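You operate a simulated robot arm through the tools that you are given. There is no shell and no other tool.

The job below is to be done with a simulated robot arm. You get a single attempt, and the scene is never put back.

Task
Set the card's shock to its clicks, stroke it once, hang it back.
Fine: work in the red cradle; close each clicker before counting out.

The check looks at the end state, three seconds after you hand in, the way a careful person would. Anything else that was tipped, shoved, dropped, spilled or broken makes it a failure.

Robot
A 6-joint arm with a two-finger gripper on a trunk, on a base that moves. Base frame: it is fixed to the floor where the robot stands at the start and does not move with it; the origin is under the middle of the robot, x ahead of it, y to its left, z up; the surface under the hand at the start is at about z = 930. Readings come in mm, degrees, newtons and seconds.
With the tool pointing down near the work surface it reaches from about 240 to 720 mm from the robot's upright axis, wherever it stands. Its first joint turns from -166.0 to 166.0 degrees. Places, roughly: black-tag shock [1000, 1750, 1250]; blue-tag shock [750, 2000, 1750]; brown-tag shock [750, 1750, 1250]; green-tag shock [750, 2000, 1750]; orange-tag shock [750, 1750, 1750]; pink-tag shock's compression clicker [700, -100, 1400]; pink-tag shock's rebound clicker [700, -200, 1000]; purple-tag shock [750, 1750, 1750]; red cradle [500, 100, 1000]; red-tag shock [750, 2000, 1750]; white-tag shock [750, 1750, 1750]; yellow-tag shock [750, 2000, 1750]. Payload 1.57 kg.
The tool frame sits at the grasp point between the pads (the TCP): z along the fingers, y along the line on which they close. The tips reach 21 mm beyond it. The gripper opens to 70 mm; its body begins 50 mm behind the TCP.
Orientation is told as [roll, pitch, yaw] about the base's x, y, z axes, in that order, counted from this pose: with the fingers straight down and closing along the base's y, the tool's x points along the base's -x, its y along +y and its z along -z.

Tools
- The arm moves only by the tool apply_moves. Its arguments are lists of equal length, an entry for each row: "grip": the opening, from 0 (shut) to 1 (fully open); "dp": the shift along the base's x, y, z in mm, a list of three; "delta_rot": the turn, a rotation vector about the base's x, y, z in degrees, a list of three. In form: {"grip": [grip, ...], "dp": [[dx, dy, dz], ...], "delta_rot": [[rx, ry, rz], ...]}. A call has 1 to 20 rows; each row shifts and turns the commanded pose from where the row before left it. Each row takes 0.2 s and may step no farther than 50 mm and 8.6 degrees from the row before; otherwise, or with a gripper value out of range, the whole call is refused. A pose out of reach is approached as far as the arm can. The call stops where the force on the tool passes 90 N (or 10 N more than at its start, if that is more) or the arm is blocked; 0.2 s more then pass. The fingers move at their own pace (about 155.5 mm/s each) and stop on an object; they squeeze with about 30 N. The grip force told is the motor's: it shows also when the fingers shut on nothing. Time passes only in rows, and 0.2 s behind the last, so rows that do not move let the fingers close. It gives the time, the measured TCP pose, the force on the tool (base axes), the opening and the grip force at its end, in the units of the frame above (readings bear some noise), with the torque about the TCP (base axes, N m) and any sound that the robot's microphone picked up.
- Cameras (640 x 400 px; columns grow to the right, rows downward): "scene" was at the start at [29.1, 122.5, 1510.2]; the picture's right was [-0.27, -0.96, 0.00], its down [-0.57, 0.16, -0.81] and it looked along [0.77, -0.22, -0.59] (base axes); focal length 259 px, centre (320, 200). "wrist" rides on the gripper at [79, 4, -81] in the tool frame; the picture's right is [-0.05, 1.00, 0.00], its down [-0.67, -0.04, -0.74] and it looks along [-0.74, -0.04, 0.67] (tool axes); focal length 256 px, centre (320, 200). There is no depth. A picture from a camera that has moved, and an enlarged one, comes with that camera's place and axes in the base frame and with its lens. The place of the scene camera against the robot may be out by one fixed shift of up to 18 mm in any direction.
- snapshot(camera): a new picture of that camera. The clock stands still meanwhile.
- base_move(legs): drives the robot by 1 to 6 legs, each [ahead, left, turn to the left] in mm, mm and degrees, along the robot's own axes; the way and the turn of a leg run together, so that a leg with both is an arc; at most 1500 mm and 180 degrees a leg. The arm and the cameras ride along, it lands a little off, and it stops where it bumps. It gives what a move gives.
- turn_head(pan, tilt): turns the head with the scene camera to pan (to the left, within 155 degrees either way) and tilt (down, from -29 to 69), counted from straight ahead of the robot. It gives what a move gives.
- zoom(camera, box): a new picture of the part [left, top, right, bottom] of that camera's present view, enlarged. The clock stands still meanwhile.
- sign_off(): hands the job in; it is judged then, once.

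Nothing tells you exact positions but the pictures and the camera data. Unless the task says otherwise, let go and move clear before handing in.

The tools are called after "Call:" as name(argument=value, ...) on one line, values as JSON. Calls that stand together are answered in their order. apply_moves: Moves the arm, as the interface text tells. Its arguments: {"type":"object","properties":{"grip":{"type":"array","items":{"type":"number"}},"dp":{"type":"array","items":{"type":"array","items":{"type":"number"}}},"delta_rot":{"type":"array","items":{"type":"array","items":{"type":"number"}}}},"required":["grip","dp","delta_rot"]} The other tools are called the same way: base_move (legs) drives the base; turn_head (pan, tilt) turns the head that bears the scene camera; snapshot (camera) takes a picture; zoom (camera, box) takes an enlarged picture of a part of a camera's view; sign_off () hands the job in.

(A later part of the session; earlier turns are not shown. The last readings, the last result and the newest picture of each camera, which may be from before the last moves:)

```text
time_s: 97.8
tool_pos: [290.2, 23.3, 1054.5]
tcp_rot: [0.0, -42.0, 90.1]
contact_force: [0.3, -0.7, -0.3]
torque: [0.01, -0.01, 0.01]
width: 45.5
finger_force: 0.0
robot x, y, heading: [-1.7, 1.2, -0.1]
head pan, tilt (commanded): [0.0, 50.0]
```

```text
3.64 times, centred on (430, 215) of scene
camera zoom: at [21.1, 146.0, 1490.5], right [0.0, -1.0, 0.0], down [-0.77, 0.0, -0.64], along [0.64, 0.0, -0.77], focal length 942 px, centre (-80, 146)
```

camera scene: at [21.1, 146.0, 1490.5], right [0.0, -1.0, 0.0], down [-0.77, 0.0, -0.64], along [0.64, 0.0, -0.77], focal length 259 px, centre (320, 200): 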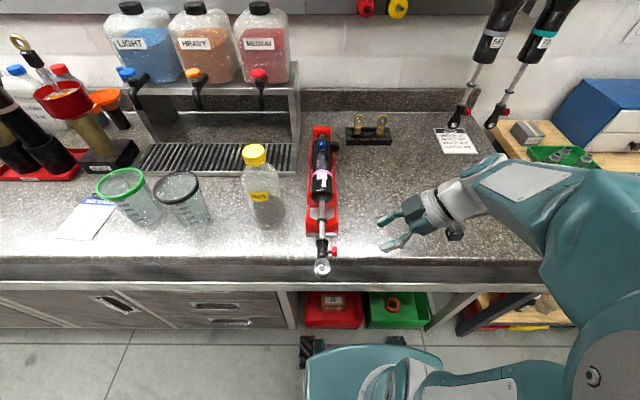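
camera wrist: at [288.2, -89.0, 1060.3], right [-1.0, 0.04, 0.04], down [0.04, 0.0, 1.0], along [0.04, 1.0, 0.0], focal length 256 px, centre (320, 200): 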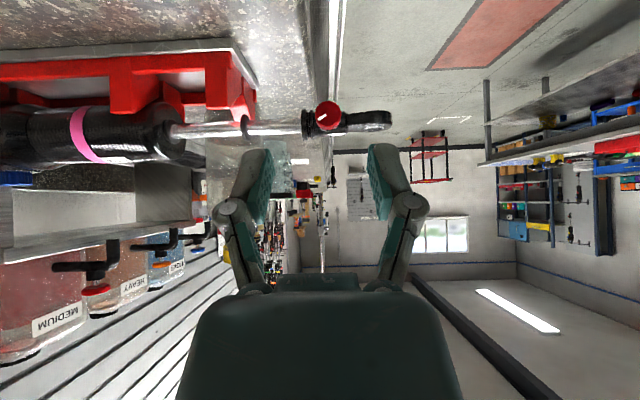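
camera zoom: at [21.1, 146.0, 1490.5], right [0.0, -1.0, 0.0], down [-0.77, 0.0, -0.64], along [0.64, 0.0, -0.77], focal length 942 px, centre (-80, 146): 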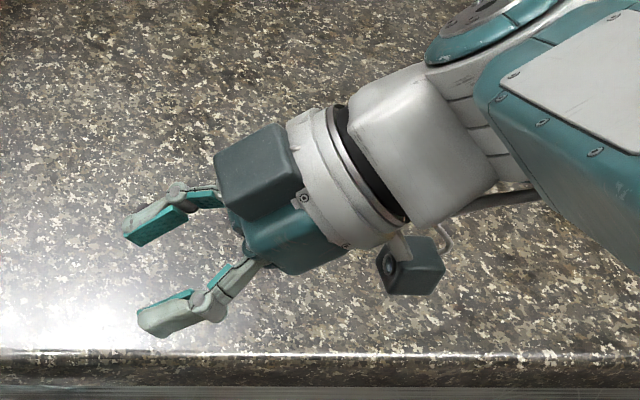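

Fingers are narrow, so a tilting grip on the red knob will clear the rod end. Return to tool-down above the knob, tilted −15° about y.

Call:
apply_moves(grip=[0.65, 0.65, 0.65, 0.65, 0.65, 0.65, 0.65, 0.65, 0.65], dp=[[-0.4, 14, 9], [-0.4, 14, 9], [-0.4, 14, 9], [-0.4, 14, 9], [-0.4, 14, 9], [-0.4, 14, 9], [-0.4, 14, 0], [0, 0, -5], [0, 0, -5]], delta_rot=[[-6, 0, 0], [-6, 0, 0], [-6, 0, 0], [-6, 0, 0], [-6, 0, 0], [-6, 0, 0], [-6, 0, 0], [0, -7.5, 0], [0, -7.5, 0]])

Call:
snapshot(camera="wrist")

Call:
zoom(camera="wrist", box=[256, 60, 384, 140])

```text
time_s: 99.8
tool_pos: [285.5, 122.1, 1097.8]
tcp_rot: [-15.1, 0.1, 90.0]
contact_force: [0.7, -0.1, -0.1]
torque: [-0.03, -0.04, 0.03]
width: 45.5
finger_force: 0.0
robot x, y, heading: [0.2, -2.3, -0.1]
head pan, tilt (commanded): [0.0, 50.0]
```

```text
taken
camera wrist: at [263.1, 41.9, 1175.6], right [-0.96, 0.05, -0.26], down [-0.16, 0.67, 0.73], along [0.21, 0.74, -0.64], focal length 256 px, centre (320, 200)
```

wrist: 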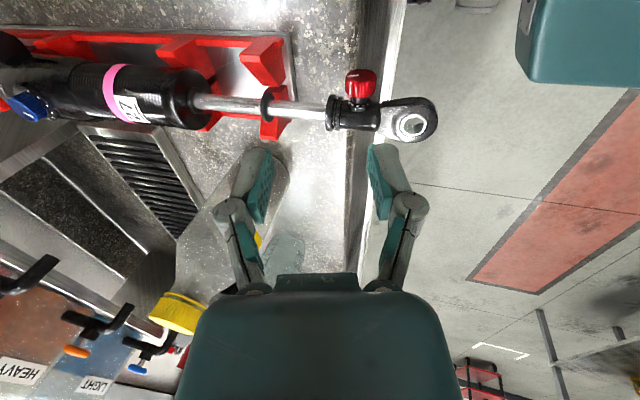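

```text
5.00 times, centred on (320, 100) of wrist
camera zoom: at [263.1, 41.9, 1175.6], right [-0.96, 0.05, -0.26], down [-0.16, 0.67, 0.73], along [0.21, 0.74, -0.64], focal length 1280 px, centre (320, 700)
```

zoom: 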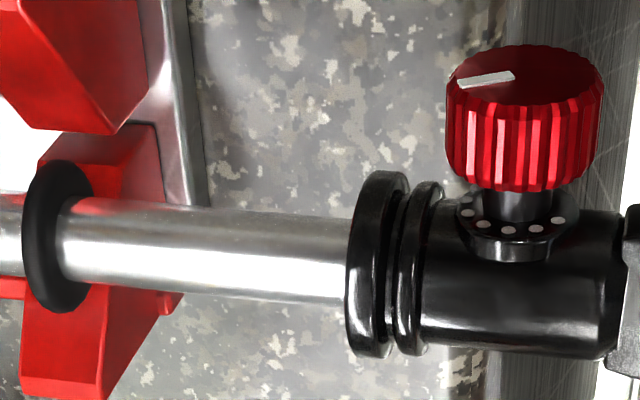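

Shift so the tilted tool axis passes through the knob, then check centering.

Call:
apply_moves(grip=[0.65, 0.65, 0.65], dp=[[-20, 0, -10], [-5.5, 0, -10], [0, 0, 0]], delta_rot=[[0, 0, 0], [0, 0, 0], [0, 0, 0]])

Call:
snapshot(camera="wrist")

Call:
zoom(camera="wrist", box=[256, 60, 384, 140])

```text
time_s: 100.6
tool_pos: [261.0, 121.7, 1078.5]
tcp_rot: [-14.9, 0.1, 90.0]
contact_force: [-0.1, -0.2, -1.0]
torque: [0.0, -0.01, 0.01]
width: 45.5
finger_force: 0.1
robot x, y, heading: [-0.4, 2.0, -0.1]
head pan, tilt (commanded): [0.0, 50.0]
```

```text
taken
camera wrist: at [238.0, 42.2, 1155.3], right [-0.96, 0.05, -0.26], down [-0.16, 0.67, 0.73], along [0.21, 0.74, -0.64], focal length 256 px, centre (320, 200)
```

wrist: 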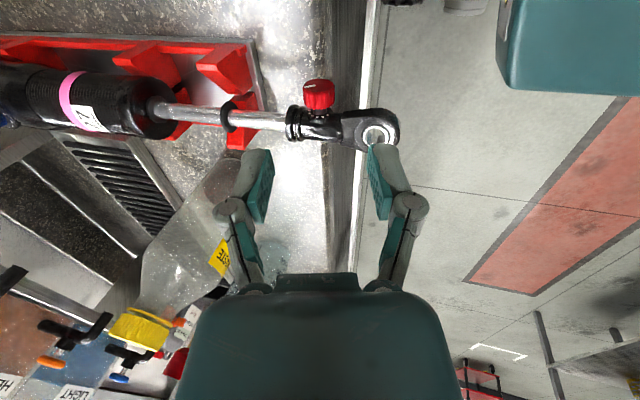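

```text
5.00 times, centred on (320, 100) of wrist
camera zoom: at [238.0, 42.2, 1155.3], right [-0.96, 0.05, -0.26], down [-0.16, 0.67, 0.73], along [0.21, 0.74, -0.64], focal length 1280 px, centre (320, 700)
```

zoom: 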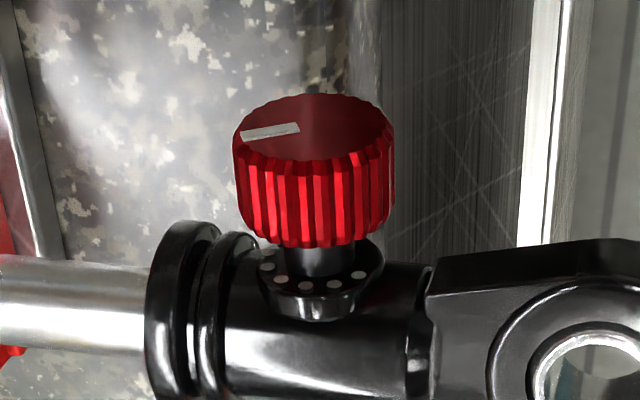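

Aligned within 1 mm. Approach along the tool axis to the knob.

Call:
apply_moves(grip=[0.65, 0.65, 0.65, 0.65, 0.65, 0.65], dp=[[4.4, 0.8, -14], [3.8, 0, -14], [3.8, 0, -14], [3.8, 0, -14], [3.8, 0, -14], [0, 0, 0]], delta_rot=[[0, 0, 0], [0, 0, 0], [0, 0, 0], [0, 0, 0], [0, 0, 0], [0, 0, 0]])

Call:
snapshot(camera="wrist")

Call:
zoom(camera="wrist", box=[224, 110, 416, 230])

Call:
zoom(camera="scene", box=[280, 190, 400, 290])

```text
time_s: 102.0
tool_pos: [279.6, 122.5, 1007.7]
tcp_rot: [-14.9, 0.0, 90.0]
contact_force: [0.3, 0.3, 0.2]
torque: [0.01, 0.03, -0.06]
width: 45.3
finger_force: 0.0
robot x, y, heading: [-4.9, 0.4, -0.2]
head pan, tilt (commanded): [0.0, 50.0]
```

```text
taken
camera wrist: at [256.9, 42.1, 1084.9], right [-0.97, 0.05, -0.26], down [-0.16, 0.67, 0.73], along [0.21, 0.74, -0.64], focal length 256 px, centre (320, 200)
```

wrist: 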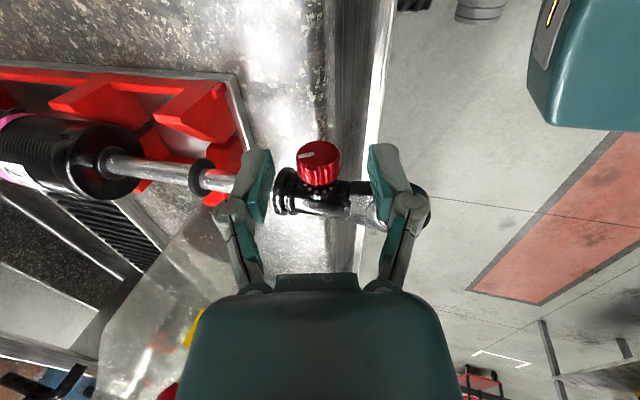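

```text
3.33 times, centred on (320, 170) of wrist
camera zoom: at [256.9, 42.1, 1084.9], right [-0.97, 0.05, -0.26], down [-0.16, 0.67, 0.73], along [0.21, 0.74, -0.64], focal length 853 px, centre (320, 300)
```

zoom: 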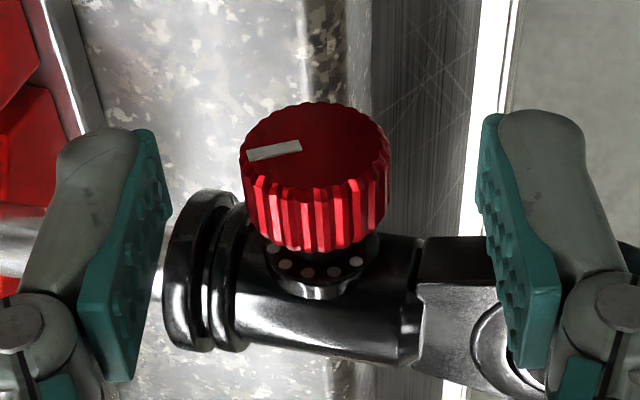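

```text
4.00 times, centred on (340, 240) of scene
camera zoom: at [21.0, 146.7, 1490.5], right [0.0, -1.0, 0.0], down [-0.77, 0.0, -0.64], along [0.64, 0.0, -0.77], focal length 1036 px, centre (240, 40)
```

zoom: 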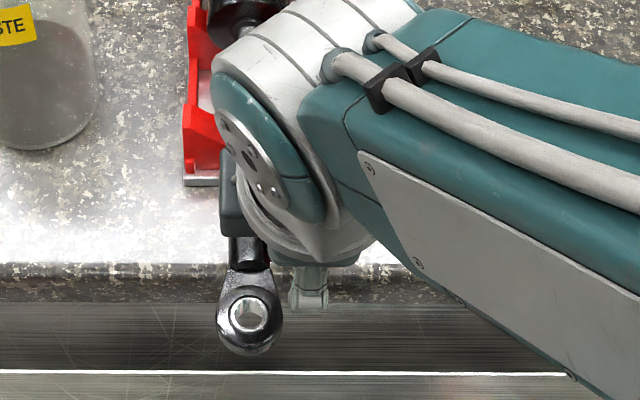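

Lower the last ~15 mm along the tool axis and close on the knob.

Call:
apply_moves(grip=[0.65, 0.65, 0.65], dp=[[2.1, 0, -8], [1.9, 0, -7], [0, 0, 0]], delta_rot=[[0, 0, 0], [0, 0, 0], [0, 0, 0]])

Call:
zoom(camera="wrist", box=[224, 110, 416, 230])

```text
time_s: 102.8
tool_pos: [284.1, 121.8, 993.0]
tcp_rot: [-15.0, 0.1, 90.0]
contact_force: [-0.5, 0.1, 0.5]
torque: [-0.04, -0.01, 0.0]
width: 45.3
finger_force: 0.0
robot x, y, heading: [1.6, 0.9, 0.1]
head pan, tilt (commanded): [0.0, 50.0]
```

```text
3.33 times, centred on (320, 170) of wrist
camera zoom: at [260.9, 42.5, 1070.6], right [-0.97, 0.05, -0.26], down [-0.16, 0.67, 0.73], along [0.21, 0.74, -0.64], focal length 853 px, centre (320, 300)
```

zoom: 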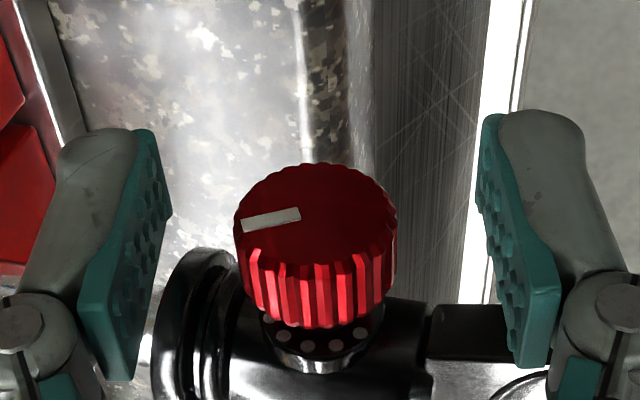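

Call:
apply_moves(grip=[0.45, 0.3, 0, 0], dp=[[0, 0, 0], [0, 0, 0], [0, 0, 0], [0, 0, 0]], delta_rot=[[0, 0, 0], [0, 0, 0], [0, 0, 0], [0, 0, 0]])

Call:
zoom(camera="wrist", box=[224, 110, 416, 230])

```text
time_s: 103.8
tool_pos: [284.0, 121.7, 993.7]
tcp_rot: [-14.9, 0.1, 89.9]
contact_force: [2.8, -0.4, 2.9]
torque: [0.07, -0.05, -0.17]
width: 20.1
finger_force: 30.1
robot x, y, heading: [4.7, -2.7, 0.0]
head pan, tilt (commanded): [0.0, 50.0]
```

```text
3.33 times, centred on (320, 170) of wrist
camera zoom: at [261.2, 42.5, 1070.9], right [-0.96, 0.05, -0.26], down [-0.16, 0.67, 0.73], along [0.21, 0.74, -0.64], focal length 853 px, centre (320, 300)
```

zoom: 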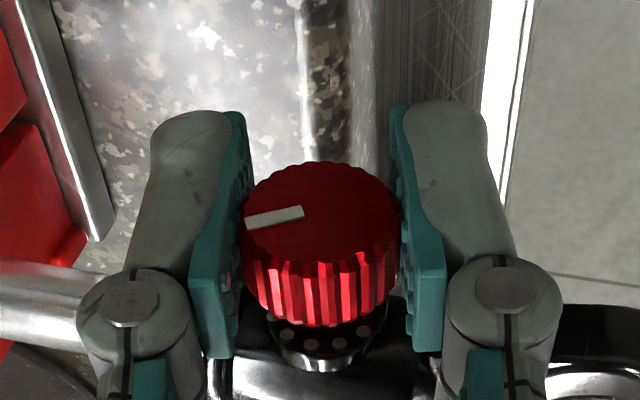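

Gripped (20 mm). Turn clockwise as seen from its face (positive about y).

Call:
apply_moves(grip=[0, 0, 0, 0], dp=[[0, 0, 0], [0, 0, 0], [0, 0, 0], [0, 0, 0]], delta_rot=[[0, 5, 0], [0, 5, 0], [0, 5, 0], [0, 0, 0]])

Call:
apply_moves(grip=[0, 0, 0], dp=[[0, 0, 0], [0, 0, 0], [0, 0, 0]], delta_rot=[[0, 5, 0], [0, 5, 0], [0, 0, 0]])

Call:
zoom(camera="wrist", box=[224, 110, 416, 230])

```text
time_s: 104.8
tool_pos: [283.2, 122.3, 993.6]
tcp_rot: [0.2, 0.1, 90.1]
contact_force: [2.9, 0.7, 0.7]
torque: [0.02, -0.02, 0.0]
width: 20.6
finger_force: 29.5
robot x, y, heading: [-1.9, -2.3, -0.2]
head pan, tilt (commanded): [0.0, 50.0]
```

```text
time_s: 105.6
tool_pos: [283.8, 120.5, 994.3]
tcp_rot: [10.2, 0.2, 90.0]
contact_force: [-1.7, -0.4, -0.6]
torque: [0.03, -0.01, -0.09]
width: 20.5
finger_force: 30.3
robot x, y, heading: [2.5, 1.0, -0.0]
head pan, tilt (commanded): [0.0, 50.0]
```

```text
3.33 times, centred on (320, 170) of wrist
camera zoom: at [296.4, 42.6, 1074.4], right [-0.98, 0.05, 0.18], down [0.17, 0.67, 0.73], along [-0.08, 0.74, -0.67], focal length 853 px, centre (320, 300)
```

zoom: 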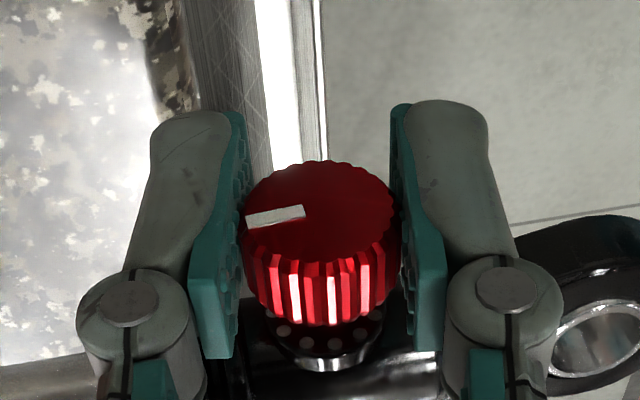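

Call:
apply_moves(grip=[0, 0, 0], dp=[[0, 0, 0], [0, 0, 0], [0, 0, 0]], delta_rot=[[0, 4, 0], [0, 4, 0], [0, 0, 0]])

Call:
apply_moves(grip=[0, 0, 0], dp=[[0, 0, 0], [0, 0, 0], [0, 0, 0]], delta_rot=[[0, 4, 0], [0, 3, 0], [0, 0, 0]])

Call:
zoom(camera="wrist", box=[224, 110, 416, 230])

```text
time_s: 106.4
tool_pos: [284.6, 122.6, 994.1]
tcp_rot: [18.1, 0.1, 90.1]
contact_force: [0.1, -0.1, 0.0]
torque: [0.08, -0.02, -0.09]
width: 20.8
finger_force: 30.1
robot x, y, heading: [-0.4, -0.7, 0.0]
head pan, tilt (commanded): [0.0, 50.0]
```

```text
time_s: 107.2
tool_pos: [285.8, 122.2, 993.4]
tcp_rot: [25.2, 0.1, 90.1]
contact_force: [-2.4, -3.5, 2.2]
torque: [0.1, -0.01, -0.24]
width: 20.7
finger_force: 30.0
robot x, y, heading: [2.7, 2.1, -0.2]
head pan, tilt (commanded): [0.0, 50.0]
```

```text
3.33 times, centred on (320, 170) of wrist
camera zoom: at [317.6, 42.7, 1068.7], right [-0.9, 0.05, 0.43], down [0.35, 0.67, 0.66], along [-0.25, 0.74, -0.62], focal length 853 px, centre (320, 300)
```

zoom: 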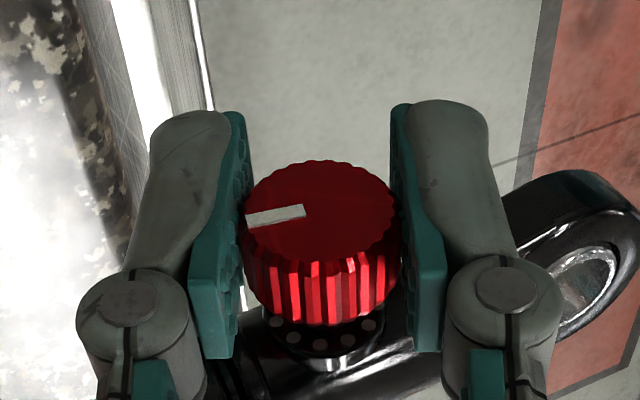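

No stop yet after 40°. Release, tilt back to −25°, regrip and continue clockwise.

Call:
apply_moves(grip=[0.4, 0.6, 0.6, 0.6, 0.6, 0.6, 0.6, 0.6, 0.6], dp=[[0, 0, 0], [0, 0, 0], [0, 0, 0], [0, 0, 0], [0, 0, 0], [0, 0, 0], [0, 0, 0], [0, 0, 0], [0, 0, 0]], delta_rot=[[0, 0, 0], [0, 0, 0], [0, -8.5, 0], [0, -8.5, 0], [0, -8.5, 0], [0, -8.5, 0], [0, -8.5, 0], [0, -7.5, 0], [0, 0, 0]])

Call:
zoom(camera="wrist", box=[224, 110, 416, 230])

Call:
apply_moves(grip=[0.4, 0.3, 0, 0], dp=[[0, 0, 0], [0, 0, 0], [0, 0, 0], [0, 0, 0]], delta_rot=[[0, 0, 0], [0, 0, 0], [0, 0, 0], [0, 0, 0]])

Call:
zoom(camera="wrist", box=[224, 110, 416, 230])

```text
time_s: 109.2
tool_pos: [290.0, 124.9, 997.5]
tcp_rot: [-24.9, 0.1, 90.0]
contact_force: [-0.7, -0.5, -0.1]
torque: [0.05, 0.0, 0.01]
width: 41.9
finger_force: 0.1
out of reach, approached as far as the arm can: row 8
robot x, y, heading: [-0.8, 1.2, -0.2]
head pan, tilt (commanded): [0.0, 50.0]
```

```text
3.33 times, centred on (320, 170) of wrist
camera zoom: at [252.9, 46.6, 1070.1], right [-0.91, 0.05, -0.42], down [-0.28, 0.67, 0.69], along [0.32, 0.74, -0.59], focal length 853 px, centre (320, 300)
```

zoom: 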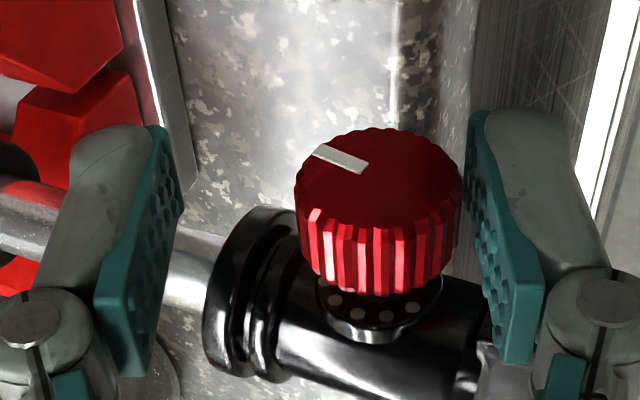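

```text
time_s: 110.2
tool_pos: [286.7, 124.6, 998.3]
tcp_rot: [-24.8, 0.2, 90.0]
contact_force: [-27.2, -0.9, 0.6]
torque: [-0.19, 0.04, -0.05]
width: 20.5
finger_force: 30.4
robot x, y, heading: [-2.7, 1.7, 0.1]
head pan, tilt (commanded): [0.0, 50.0]
```

```text
3.33 times, centred on (320, 170) of wrist
camera zoom: at [250.8, 46.2, 1069.9], right [-0.91, 0.05, -0.42], down [-0.28, 0.67, 0.69], along [0.32, 0.74, -0.59], focal length 853 px, centre (320, 300)
```

zoom: 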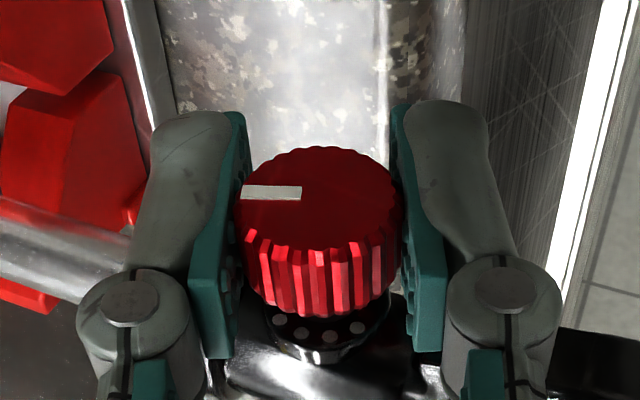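

The arm hit its inner reach limit and gripped off-center. Release, rise, and back the base up about 150 mm to get more room.

Call:
apply_moves(grip=[0.3, 0.6, 0.6, 0.6, 0.6, 0.6, 0.6, 0.6], dp=[[0, 0, 0], [0, 0, 0], [0, 0, 0], [0, -2, 10], [0, -3, 20], [0, -5, 30], [0, -5, 40], [0, -5, 40]], delta_rot=[[0, 0, 0], [0, 0, 0], [0, 5, 0], [0, 5, 0], [0, 5, 0], [0, 5, 0], [0, 5, 0], [0, 0, 0]])

Call:
snapshot(camera="wrist")

Call:
zoom(camera="wrist", box=[280, 30, 440, 130])

Call:
snapshot(camera="scene")

```text
time_s: 112.0
tool_pos: [288.2, 102.0, 1139.0]
tcp_rot: [0.2, 0.0, 90.1]
contact_force: [1.1, 0.3, 0.4]
torque: [-0.02, -0.01, -0.02]
width: 42.1
finger_force: 0.1
robot x, y, heading: [-0.8, -0.3, 0.3]
head pan, tilt (commanded): [0.0, 50.0]
```

```text
taken
camera wrist: at [285.6, 22.3, 1220.0], right [-1.0, 0.05, 0.0], down [0.04, 0.67, 0.74], along [0.04, 0.74, -0.67], focal length 256 px, centre (320, 200)
```

wrist: 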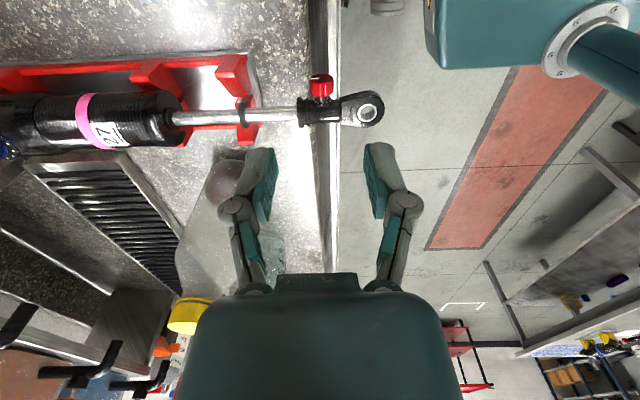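

```text
4.00 times, centred on (360, 80) of wrist
camera zoom: at [285.6, 22.3, 1220.0], right [-1.0, 0.05, 0.0], down [0.04, 0.67, 0.74], along [0.04, 0.74, -0.67], focal length 1024 px, centre (160, 680)
```

zoom: 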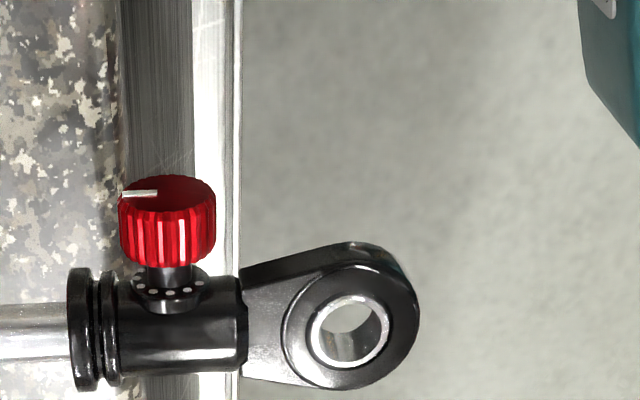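

```text
taken
camera scene: at [21.0, 146.4, 1490.5], right [0.0, -1.0, 0.0], down [-0.77, 0.0, -0.64], along [0.64, 0.0, -0.77], focal length 259 px, centre (320, 200)
```

scene: 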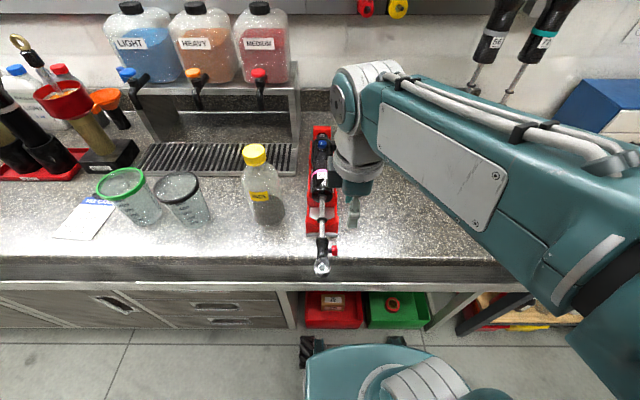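

Clear above. Drive the base back 150 mm.

Call:
base_move(legs=[[-150, 0, 0]])

Call:
snapshot(camera="wrist")

Call:
snapshot(camera="scene")

```text
time_s: 113.4
tool_pos: [133.2, 100.8, 1138.3]
tcp_rot: [0.1, 0.1, 89.8]
contact_force: [0.1, 0.9, -0.5]
torque: [-0.01, 0.01, 0.0]
width: 42.0
finger_force: 0.0
robot x, y, heading: [-155.8, 3.0, -0.2]
head pan, tilt (commanded): [0.0, 50.0]
```

```text
taken
camera wrist: at [130.0, 21.5, 1219.5], right [-1.0, 0.06, 0.0], down [0.04, 0.67, 0.74], along [0.04, 0.74, -0.67], focal length 256 px, centre (320, 200)
```

wrist: 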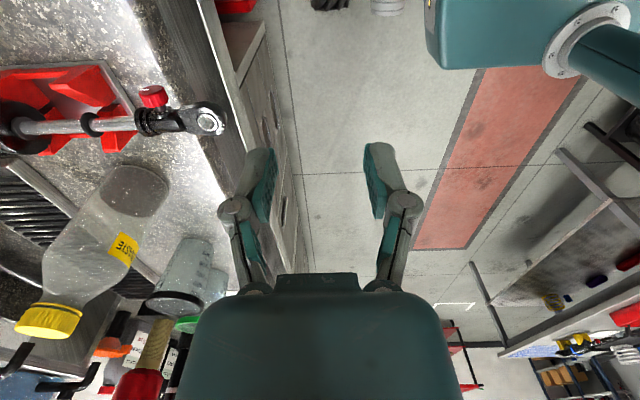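

```text
taken
camera scene: at [-134.1, 146.6, 1490.5], right [0.0, -1.0, 0.0], down [-0.77, 0.0, -0.64], along [0.64, 0.0, -0.77], focal length 259 px, centre (320, 200)
```

scene: 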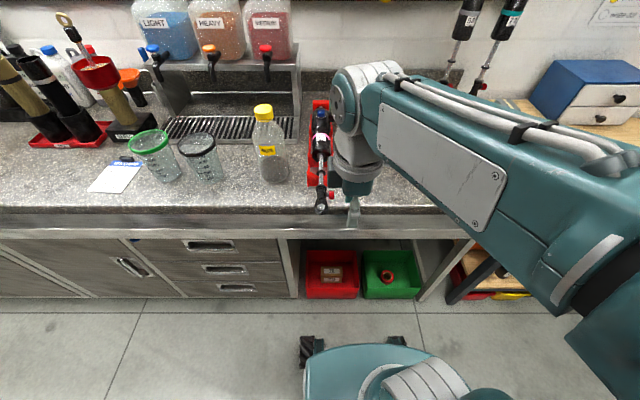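

Now a level view of the red knob face from the −y side again, closer.

Call:
apply_moves(grip=[0.6, 0.6, 0.6, 0.6, 0.6, 0.6, 0.6, 0.6], dp=[[19.6, -7, -11], [19.6, -7, -11], [19.6, -7, -11], [19.6, -7, -11], [19.6, -7, -12], [19.6, -7, -12], [19.6, -7, -12], [19.6, -7, -12]], delta_rot=[[5.25, 0, 0], [5.25, 0, 0], [5.25, 0, 0], [5.25, 0, 0], [5.25, 0, 0], [5.25, 0, 0], [5.25, 0, 0], [5.25, 0, 0]])

Call:
snapshot(camera="wrist")

Call:
zoom(camera="wrist", box=[272, 80, 368, 140])

```text
time_s: 115.2
tool_pos: [290.9, 44.2, 1048.5]
tcp_rot: [0.4, -42.0, 89.7]
contact_force: [1.1, -0.2, -0.9]
torque: [-0.01, 0.0, 0.0]
width: 41.9
finger_force: 0.1
robot x, y, heading: [-155.6, 2.8, -0.1]
head pan, tilt (commanded): [0.0, 50.0]
```

```text
taken
camera wrist: at [288.0, -69.2, 1055.3], right [-1.0, 0.04, 0.04], down [0.04, 0.0, 1.0], along [0.04, 1.0, 0.0], focal length 256 px, centre (320, 200)
```

wrist: 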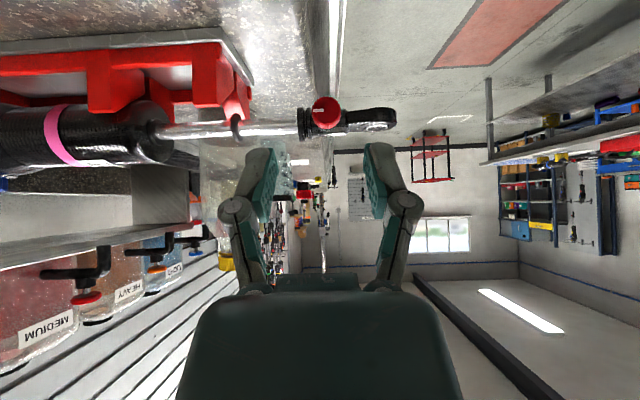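

```text
6.67 times, centred on (320, 110) of wrist
camera zoom: at [288.0, -69.2, 1055.3], right [-1.0, 0.04, 0.04], down [0.04, 0.0, 1.0], along [0.04, 1.0, 0.0], focal length 1707 px, centre (320, 800)
```

zoom: 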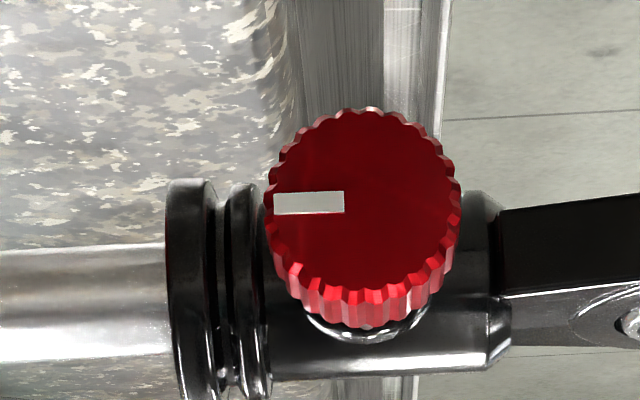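

The pointer now points exactly along +x (toward the body). I need to see the base dots to identify the closed mark; view from the +x side with yaw 135°.

Call:
apply_moves(grip=[0.6, 0.6, 0.6, 0.6, 0.6, 0.6, 0.6, 0.6, 0.6, 0.6, 0.6, 0.6, 0.6], dp=[[0, 5, 10], [0, 10, 10], [0, 12, 10], [0, 12, 5], [0, 12, 0], [0, 12, 0], [0, 12, 0], [0, 3, 0], [0, 0, 0], [0, 0, 0], [0, 0, 0], [0, 0, 0], [0, 0, 0]], delta_rot=[[-6, 0, 0], [-6, 0, 0], [-6, 0, 0], [-6, 0, 0], [-6, 0, 0], [-6, 0, 0], [-6, 0, 0], [0, 0, 7.5], [0, 0, 7.5], [0, 0, 7.5], [0, 0, 7.5], [0, 0, 7.5], [0, 0, 7.5]])

Call:
snapshot(camera="wrist")

Call:
zoom(camera="wrist", box=[256, 60, 384, 140])

```text
time_s: 118.0
tool_pos: [290.8, 122.4, 1080.6]
tcp_rot: [0.3, 0.2, 134.9]
contact_force: [-0.8, -0.4, 0.5]
torque: [0.03, -0.02, -0.02]
width: 42.2
finger_force: 0.1
robot x, y, heading: [-156.5, 1.3, 0.1]
head pan, tilt (commanded): [0.0, 50.0]
```

```text
taken
camera wrist: at [345.4, 63.6, 1162.4], right [-0.74, -0.67, 0.0], down [-0.44, 0.5, 0.74], along [-0.5, 0.55, -0.67], focal length 256 px, centre (320, 200)
```

wrist: 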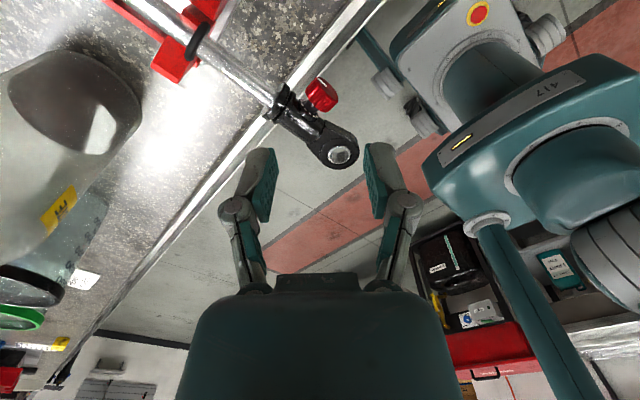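

```text
5.00 times, centred on (320, 100) of wrist
camera zoom: at [345.4, 63.6, 1162.4], right [-0.74, -0.67, 0.0], down [-0.44, 0.5, 0.74], along [-0.5, 0.55, -0.67], focal length 1280 px, centre (320, 700)
```

zoom: 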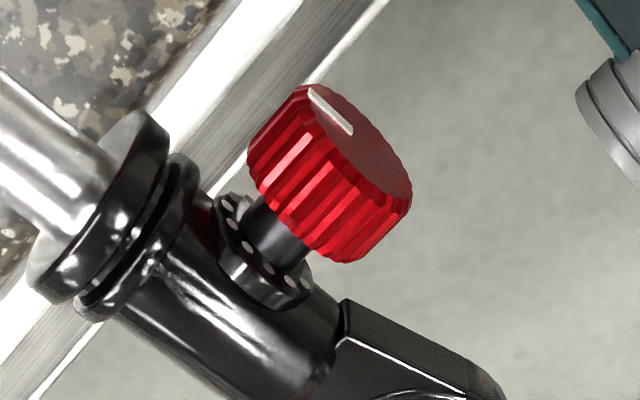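

Call:
zoom(camera="wrist", box=[294, 90, 326, 130])

```text
10.00 times, centred on (310, 110) of wrist
camera zoom: at [345.4, 63.6, 1162.4], right [-0.74, -0.67, 0.0], down [-0.44, 0.5, 0.74], along [-0.5, 0.55, -0.67], focal length 2560 px, centre (420, 1100)
```

zoom: 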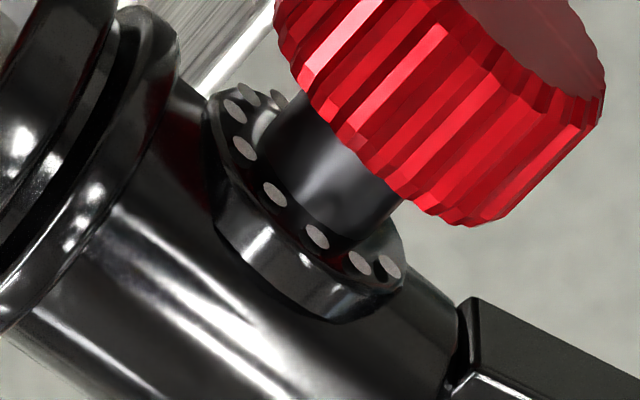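

The base dots run from about 270° (pointing down, hidden) counter-clockwise to 150°, so red is now at 3 clicks with detents every 30°, and closed is pointer-down. I'll return to yaw 90°, tilt −20°, and close click by click.

Call:
apply_moves(grip=[0.6, 0.6, 0.6, 0.6, 0.6, 0.6, 0.6, 0.6, 0.6, 0.6], dp=[[0, 0, 5], [0, 0, 5], [0, 0, 0], [0, 0, 0], [0, 0, 0], [0, 0, 0], [-10, 0, 0], [-10, 0, 0], [-10.5, 0, 0], [0, 0, 0]], delta_rot=[[0, 0, -7.5], [0, 0, -7.5], [0, 0, -7.5], [0, 0, -7.5], [0, 0, -7.5], [0, 0, -7.4], [0, -7, 0], [0, -7, 0], [0, -6, 0], [0, 0, 0]])

Call:
zoom(camera="wrist", box=[256, 60, 384, 140])

```text
time_s: 120.2
tool_pos: [259.6, 122.6, 1091.6]
tcp_rot: [-20.0, 0.2, 89.9]
contact_force: [-0.7, -0.6, 0.3]
torque: [0.02, 0.02, -0.01]
width: 41.9
finger_force: 0.1
robot x, y, heading: [-156.1, 0.0, -0.1]
head pan, tilt (commanded): [0.0, 50.0]
```

```text
5.00 times, centred on (320, 100) of wrist
camera zoom: at [228.7, 43.9, 1166.4], right [-0.94, 0.06, -0.34], down [-0.22, 0.67, 0.71], along [0.27, 0.74, -0.61], focal length 1280 px, centre (320, 700)
```

zoom: 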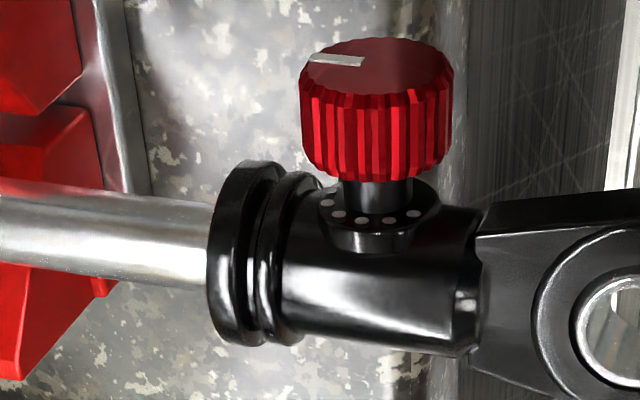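

Call:
apply_moves(grip=[0.6, 0.6, 0.6, 0.6, 0.6, 0.6, 0.6, 0.6], dp=[[-8.7, 0, 0], [5.1, 0, -14], [5.1, 0, -14], [5.1, 0, -14], [5.1, 0, -14], [5.1, 0, -14], [3.6, 0, -10], [0, 0, 0]], delta_rot=[[0, 0, 0], [0, 0, 0], [0, 0, 0], [0, 0, 0], [0, 0, 0], [0, 0, 0], [0, 0, 0], [0, 0, 0]])

Call:
zoom(camera="wrist", box=[224, 110, 416, 230])

```text
time_s: 122.0
tool_pos: [280.8, 123.1, 1012.5]
tcp_rot: [-19.8, 0.1, 89.8]
contact_force: [0.6, 0.4, 0.9]
torque: [0.02, 0.01, -0.02]
width: 42.0
finger_force: 0.0
robot x, y, heading: [-160.5, 2.4, -0.3]
head pan, tilt (commanded): [0.0, 50.0]
```

```text
3.33 times, centred on (320, 170) of wrist
camera zoom: at [250.2, 43.8, 1086.6], right [-0.94, 0.06, -0.34], down [-0.22, 0.67, 0.71], along [0.27, 0.74, -0.62], focal length 853 px, centre (320, 300)
```

zoom: 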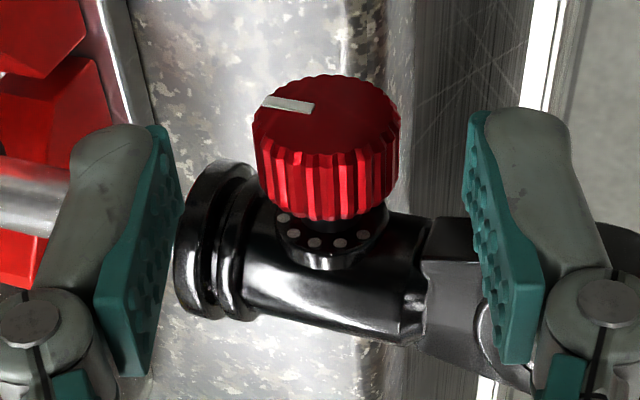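

Call:
apply_moves(grip=[0.6, 0.6, 0.6, 0.4, 0.3, 0, 0], dp=[[3, 0, -9], [3, 0, -9], [0, 0, 0], [0, 0, 0], [0, 0, 0], [0, 0, 0], [0, 0, 0]], delta_rot=[[0, 0, 0], [0, 0, 0], [0, 0, 0], [0, 0, 0], [0, 0, 0], [0, 0, 0], [0, 0, 0]])

Call:
zoom(camera="wrist", box=[224, 110, 416, 230])

```text
time_s: 123.6
tool_pos: [285.6, 124.5, 992.7]
tcp_rot: [-19.7, 0.2, 89.9]
contact_force: [-2.1, 0.2, -0.1]
torque: [0.01, 0.02, -0.04]
width: 20.6
finger_force: 30.0
robot x, y, heading: [-157.5, -2.7, -0.1]
head pan, tilt (commanded): [0.0, 50.0]
```

```text
3.33 times, centred on (320, 170) of wrist
camera zoom: at [256.0, 44.1, 1067.7], right [-0.94, 0.06, -0.34], down [-0.22, 0.67, 0.71], along [0.27, 0.74, -0.62], focal length 853 px, centre (320, 300)
```

zoom: 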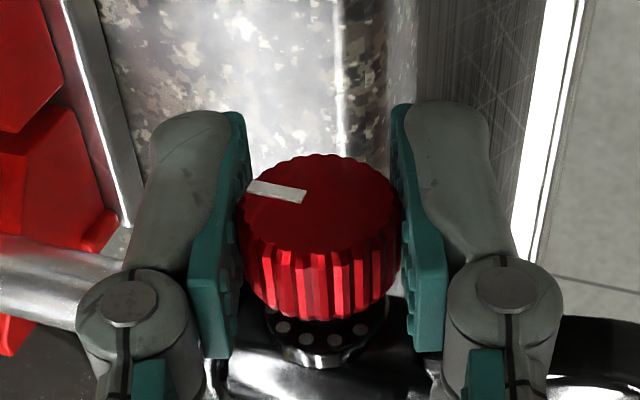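

Turn +40° (one click past the detent, it will settle back).

Call:
apply_moves(grip=[0, 0, 0, 0, 0, 0, 0], dp=[[0, 0, 0], [0, 0, 0], [0, 0, 0], [0, 0, 0], [0, 0, 0], [0, 0, 0], [0, 0, 0]], delta_rot=[[0, 7, 0], [0, 7, 0], [0, 7, 0], [0, 7, 0], [0, 7, 0], [0, 5, 0], [0, 0, 0]])

Call:
zoom(camera="wrist", box=[224, 110, 416, 230])

Call:
apply_moves(grip=[0.4, 0.6, 0.6], dp=[[0, 0, 0], [0, 0, 0], [0, 0, 0]], delta_rot=[[0, 0, 0], [0, 0, 0], [0, 0, 0]])

Call:
zoom(camera="wrist", box=[224, 110, 416, 230])

```text
time_s: 125.2
tool_pos: [286.3, 123.2, 992.4]
tcp_rot: [20.2, 0.2, 89.9]
contact_force: [4.9, 2.7, 0.0]
torque: [0.11, -0.04, 0.03]
width: 20.5
finger_force: 30.2
robot x, y, heading: [-153.3, 4.4, -0.4]
head pan, tilt (commanded): [0.0, 50.0]
```

```text
3.33 times, centred on (320, 170) of wrist
camera zoom: at [312.0, 43.7, 1070.2], right [-0.94, 0.06, 0.35], down [0.29, 0.67, 0.69], along [-0.19, 0.74, -0.64], focal length 853 px, centre (320, 300)
```

zoom: 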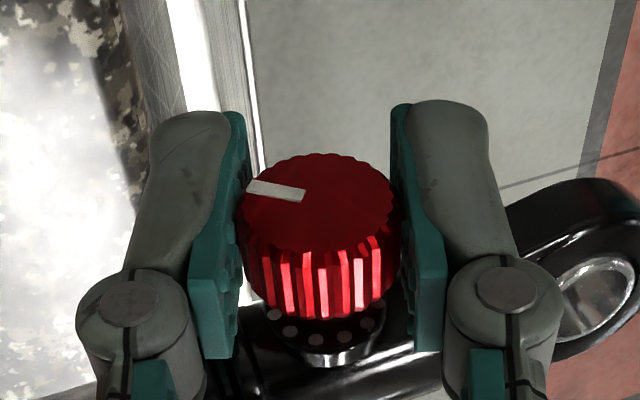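

```text
time_s: 126.0
tool_pos: [286.0, 123.3, 993.5]
tcp_rot: [20.2, 0.3, 89.9]
contact_force: [-0.4, -0.1, 0.8]
torque: [-0.01, -0.02, -0.03]
width: 42.0
finger_force: 0.0
robot x, y, heading: [-152.8, -0.0, 0.2]
head pan, tilt (commanded): [0.0, 50.0]
```

```text
3.33 times, centred on (320, 170) of wrist
camera zoom: at [311.6, 43.7, 1070.3], right [-0.94, 0.06, 0.34], down [0.29, 0.67, 0.69], along [-0.19, 0.74, -0.64], focal length 853 px, centre (320, 300)
```

zoom: 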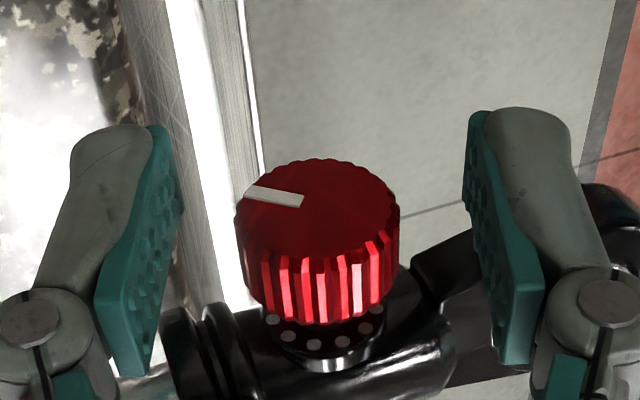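

It settled near −30° (2 clicks left to close). Tilt back, regrip, and repeat.

Call:
apply_moves(grip=[0.6, 0.6, 0.6, 0.6, 0.6, 0.6, 0.4, 0.3, 0, 0], dp=[[0, 0, 0], [0, 0, 0], [0, 0, 0], [0, 0, 0], [0, 0, 0], [0, 0, 0], [0, 0, 0], [0, 0, 0], [0, 0, 0], [0, 0, 0]], delta_rot=[[0, -8, 0], [0, -8, 0], [0, -8, 0], [0, -8, 0], [0, -8, 0], [0, 0, 0], [0, 0, 0], [0, 0, 0], [0, 0, 0], [0, 0, 0]])

Call:
zoom(camera="wrist", box=[224, 110, 416, 230])

Call:
apply_moves(grip=[0, 0, 0, 0, 0, 0, 0], dp=[[0, 0, 0], [0, 0, 0], [0, 0, 0], [0, 0, 0], [0, 0, 0], [0, 0, 0], [0, 0, 0]], delta_rot=[[0, 7, 0], [0, 7, 0], [0, 7, 0], [0, 7, 0], [0, 7, 0], [0, 5, 0], [0, 0, 0]])

Call:
zoom(camera="wrist", box=[224, 110, 416, 230])

```text
time_s: 128.2
tool_pos: [286.7, 122.5, 992.8]
tcp_rot: [-19.8, 0.1, 89.9]
contact_force: [-3.6, -0.7, 0.3]
torque: [-0.09, -0.03, -0.03]
width: 20.5
finger_force: 29.9
robot x, y, heading: [-156.5, 4.1, -0.4]
head pan, tilt (commanded): [0.0, 50.0]
```

```text
3.33 times, centred on (320, 170) of wrist
camera zoom: at [255.8, 43.9, 1067.1], right [-0.94, 0.05, -0.34], down [-0.22, 0.67, 0.71], along [0.27, 0.74, -0.62], focal length 853 px, centre (320, 300)
```

zoom: 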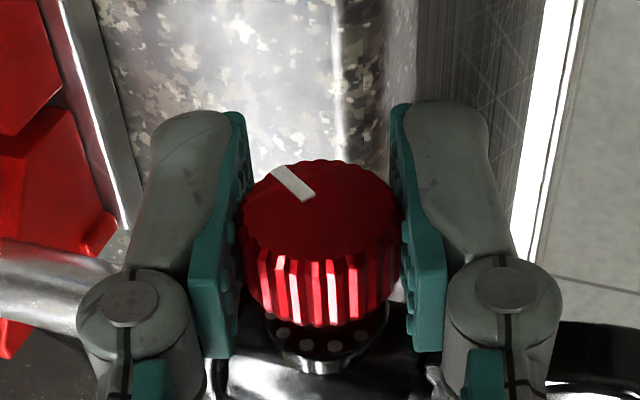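

```text
time_s: 129.8
tool_pos: [286.5, 122.5, 993.3]
tcp_rot: [20.1, 0.1, 89.8]
contact_force: [2.1, 0.6, -0.2]
torque: [-0.07, 0.01, 0.01]
width: 20.4
finger_force: 29.2
robot x, y, heading: [-155.5, 5.0, -0.2]
head pan, tilt (commanded): [0.0, 50.0]
```

```text
3.33 times, centred on (320, 170) of wrist
camera zoom: at [311.8, 43.2, 1071.1], right [-0.94, 0.06, 0.35], down [0.29, 0.67, 0.68], along [-0.19, 0.74, -0.64], focal length 853 px, centre (320, 300)
```

zoom: 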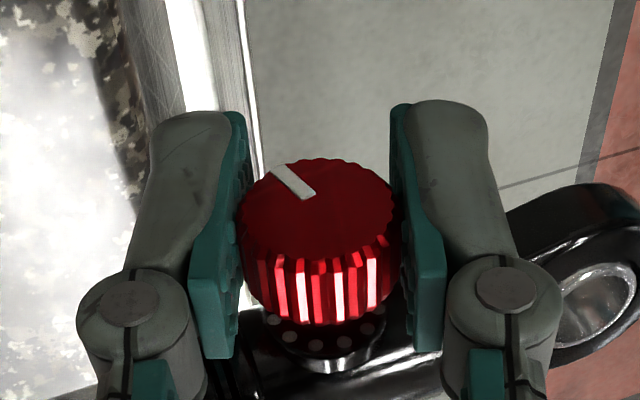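

Call:
apply_moves(grip=[0.4, 0.6, 0.6, 0.6, 0.6, 0.6, 0.6, 0.6, 0.6, 0.4, 0.3, 0, 0], dp=[[0, 0, 0], [0, 0, 0], [0, 0, 0], [0, 0, 0], [0, 0, 0], [0, 0, 0], [0, 0, 0], [0, 0, 0], [0, 0, 0], [0, 0, 0], [0, 0, 0], [0, 0, 0], [0, 0, 0]], delta_rot=[[0, 0, 0], [0, 0, 0], [0, 0, 0], [0, -8, 0], [0, -8, 0], [0, -8, 0], [0, -8, 0], [0, -8, 0], [0, 0, 0], [0, 0, 0], [0, 0, 0], [0, 0, 0], [0, 0, 0]])

Call:
zoom(camera="wrist", box=[224, 110, 416, 230])

Call:
apply_moves(grip=[0, 0, 0, 0, 0], dp=[[0, 0, 0], [0, 0, 0], [0, 0, 0], [0, 0, 0], [0, 0, 0]], delta_rot=[[0, 7, 0], [0, 7, 0], [0, 7, 0], [0, 7, 0], [0, 0, 0]])

Call:
apply_moves(grip=[0, 0, 0, 0], dp=[[0, 0, 0], [0, 0, 0], [0, 0, 0], [0, 0, 0]], delta_rot=[[0, 5, 0], [0, 5, 0], [0, 4, 0], [0, 0, 0]])

Call:
zoom(camera="wrist", box=[224, 110, 416, 230])

```text
time_s: 132.6
tool_pos: [286.5, 123.4, 992.3]
tcp_rot: [-19.8, 0.1, 89.9]
contact_force: [-2.1, -0.6, 0.3]
torque: [-0.04, 0.0, 0.0]
width: 20.3
finger_force: 30.0
robot x, y, heading: [-154.9, 1.3, -0.0]
head pan, tilt (commanded): [0.0, 50.0]
```

```text
3.33 times, centred on (320, 170) of wrist
camera zoom: at [256.2, 44.2, 1067.7], right [-0.94, 0.05, -0.34], down [-0.22, 0.67, 0.71], along [0.27, 0.74, -0.62], focal length 853 px, centre (320, 300)
```

zoom: 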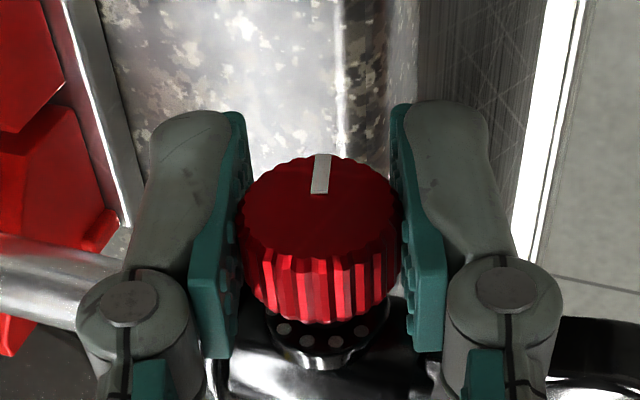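

```text
time_s: 133.8
tool_pos: [286.6, 124.4, 992.4]
tcp_rot: [8.2, 0.0, 89.8]
contact_force: [1.6, 1.5, -0.8]
torque: [0.0, -0.05, -0.01]
width: 20.7
finger_force: 30.3
robot x, y, heading: [-155.7, 2.8, -0.3]
head pan, tilt (commanded): [0.0, 50.0]
```

```text
time_s: 134.8
tool_pos: [286.7, 124.1, 993.5]
tcp_rot: [22.2, 0.3, 89.9]
contact_force: [2.0, 3.2, -0.2]
torque: [0.0, -0.13, 0.02]
width: 20.3
finger_force: 30.1
robot x, y, heading: [-156.6, -2.1, -0.4]
head pan, tilt (commanded): [0.0, 50.0]
```

```text
3.33 times, centred on (320, 170) of wrist
camera zoom: at [314.4, 43.4, 1069.9], right [-0.92, 0.06, 0.38], down [0.32, 0.67, 0.67], along [-0.21, 0.74, -0.63], focal length 853 px, centre (320, 300)
```

zoom: 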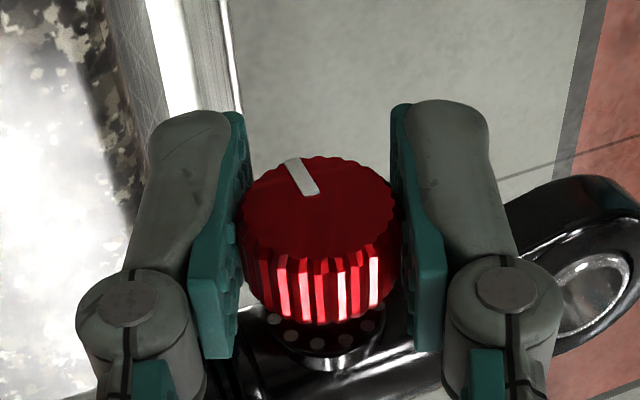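

The knob slipped in the pads with −0.13 N·m: closed stop reached. Release and check with a level view of the face.

Call:
apply_moves(grip=[0.4, 0.6, 0.6, 0.6, 0.6, 0.6, 0.6, 0.6], dp=[[0, 0, 0], [0, 0, 0], [2, 0, 12], [4, 0, 20], [0, -5, 20], [0, -10, 20], [0, -15, 5], [0, -15, 0]], delta_rot=[[0, 0, 0], [0, 0, 0], [0, 0, 0], [0, -6, 0], [0, -8, 0], [0, -8, 0], [6, 0, 0], [6, 0, 0]])

Call:
apply_moves(grip=[0.6, 0.6, 0.6, 0.6, 0.6, 0.6], dp=[[0, -15, -5], [0, -10, -5], [0, -5, -5], [0, -5, -5], [0, 0, 0], [0, 0, 0]], delta_rot=[[6, 0, 0], [6, 0, 0], [6, 0, 0], [6, 0, 0], [6, 0, 0], [0, 0, 0]])

Call:
snapshot(camera="wrist")

```text
time_s: 136.6
tool_pos: [293.1, 77.3, 1071.2]
tcp_rot: [0.1, -12.0, 89.9]
contact_force: [-0.4, 0.0, -0.9]
torque: [0.02, 0.02, 0.01]
width: 41.8
finger_force: 0.1
robot x, y, heading: [-155.8, -1.3, -0.2]
head pan, tilt (commanded): [0.0, 50.0]
```

```text
time_s: 138.0
tool_pos: [292.1, 42.9, 1050.3]
tcp_rot: [0.3, -42.0, 89.8]
contact_force: [0.8, 0.0, 0.0]
torque: [-0.02, -0.05, -0.03]
width: 42.2
finger_force: 0.0
robot x, y, heading: [-154.0, -2.6, 0.1]
head pan, tilt (commanded): [0.0, 50.0]
```

```text
taken
camera wrist: at [289.5, -70.5, 1056.8], right [-1.0, 0.04, 0.04], down [0.04, 0.0, 1.0], along [0.04, 1.0, 0.0], focal length 256 px, centre (320, 200)
```

wrist: 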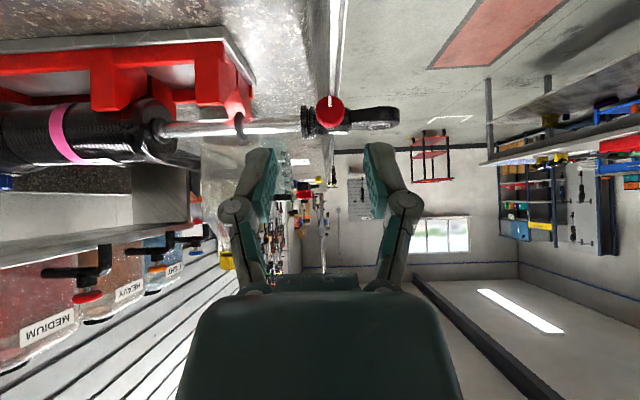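

Call:
zoom(camera="wrist", box=[280, 80, 376, 140])

```text
6.67 times, centred on (328, 110) of wrist
camera zoom: at [289.5, -70.5, 1056.8], right [-1.0, 0.04, 0.04], down [0.04, 0.0, 1.0], along [0.04, 1.0, 0.0], focal length 1707 px, centre (267, 800)
```

zoom: 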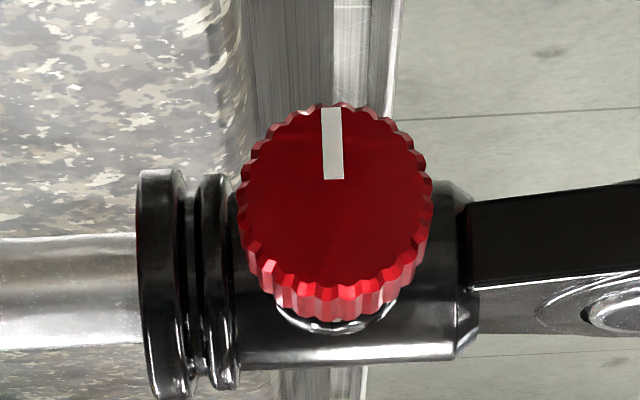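

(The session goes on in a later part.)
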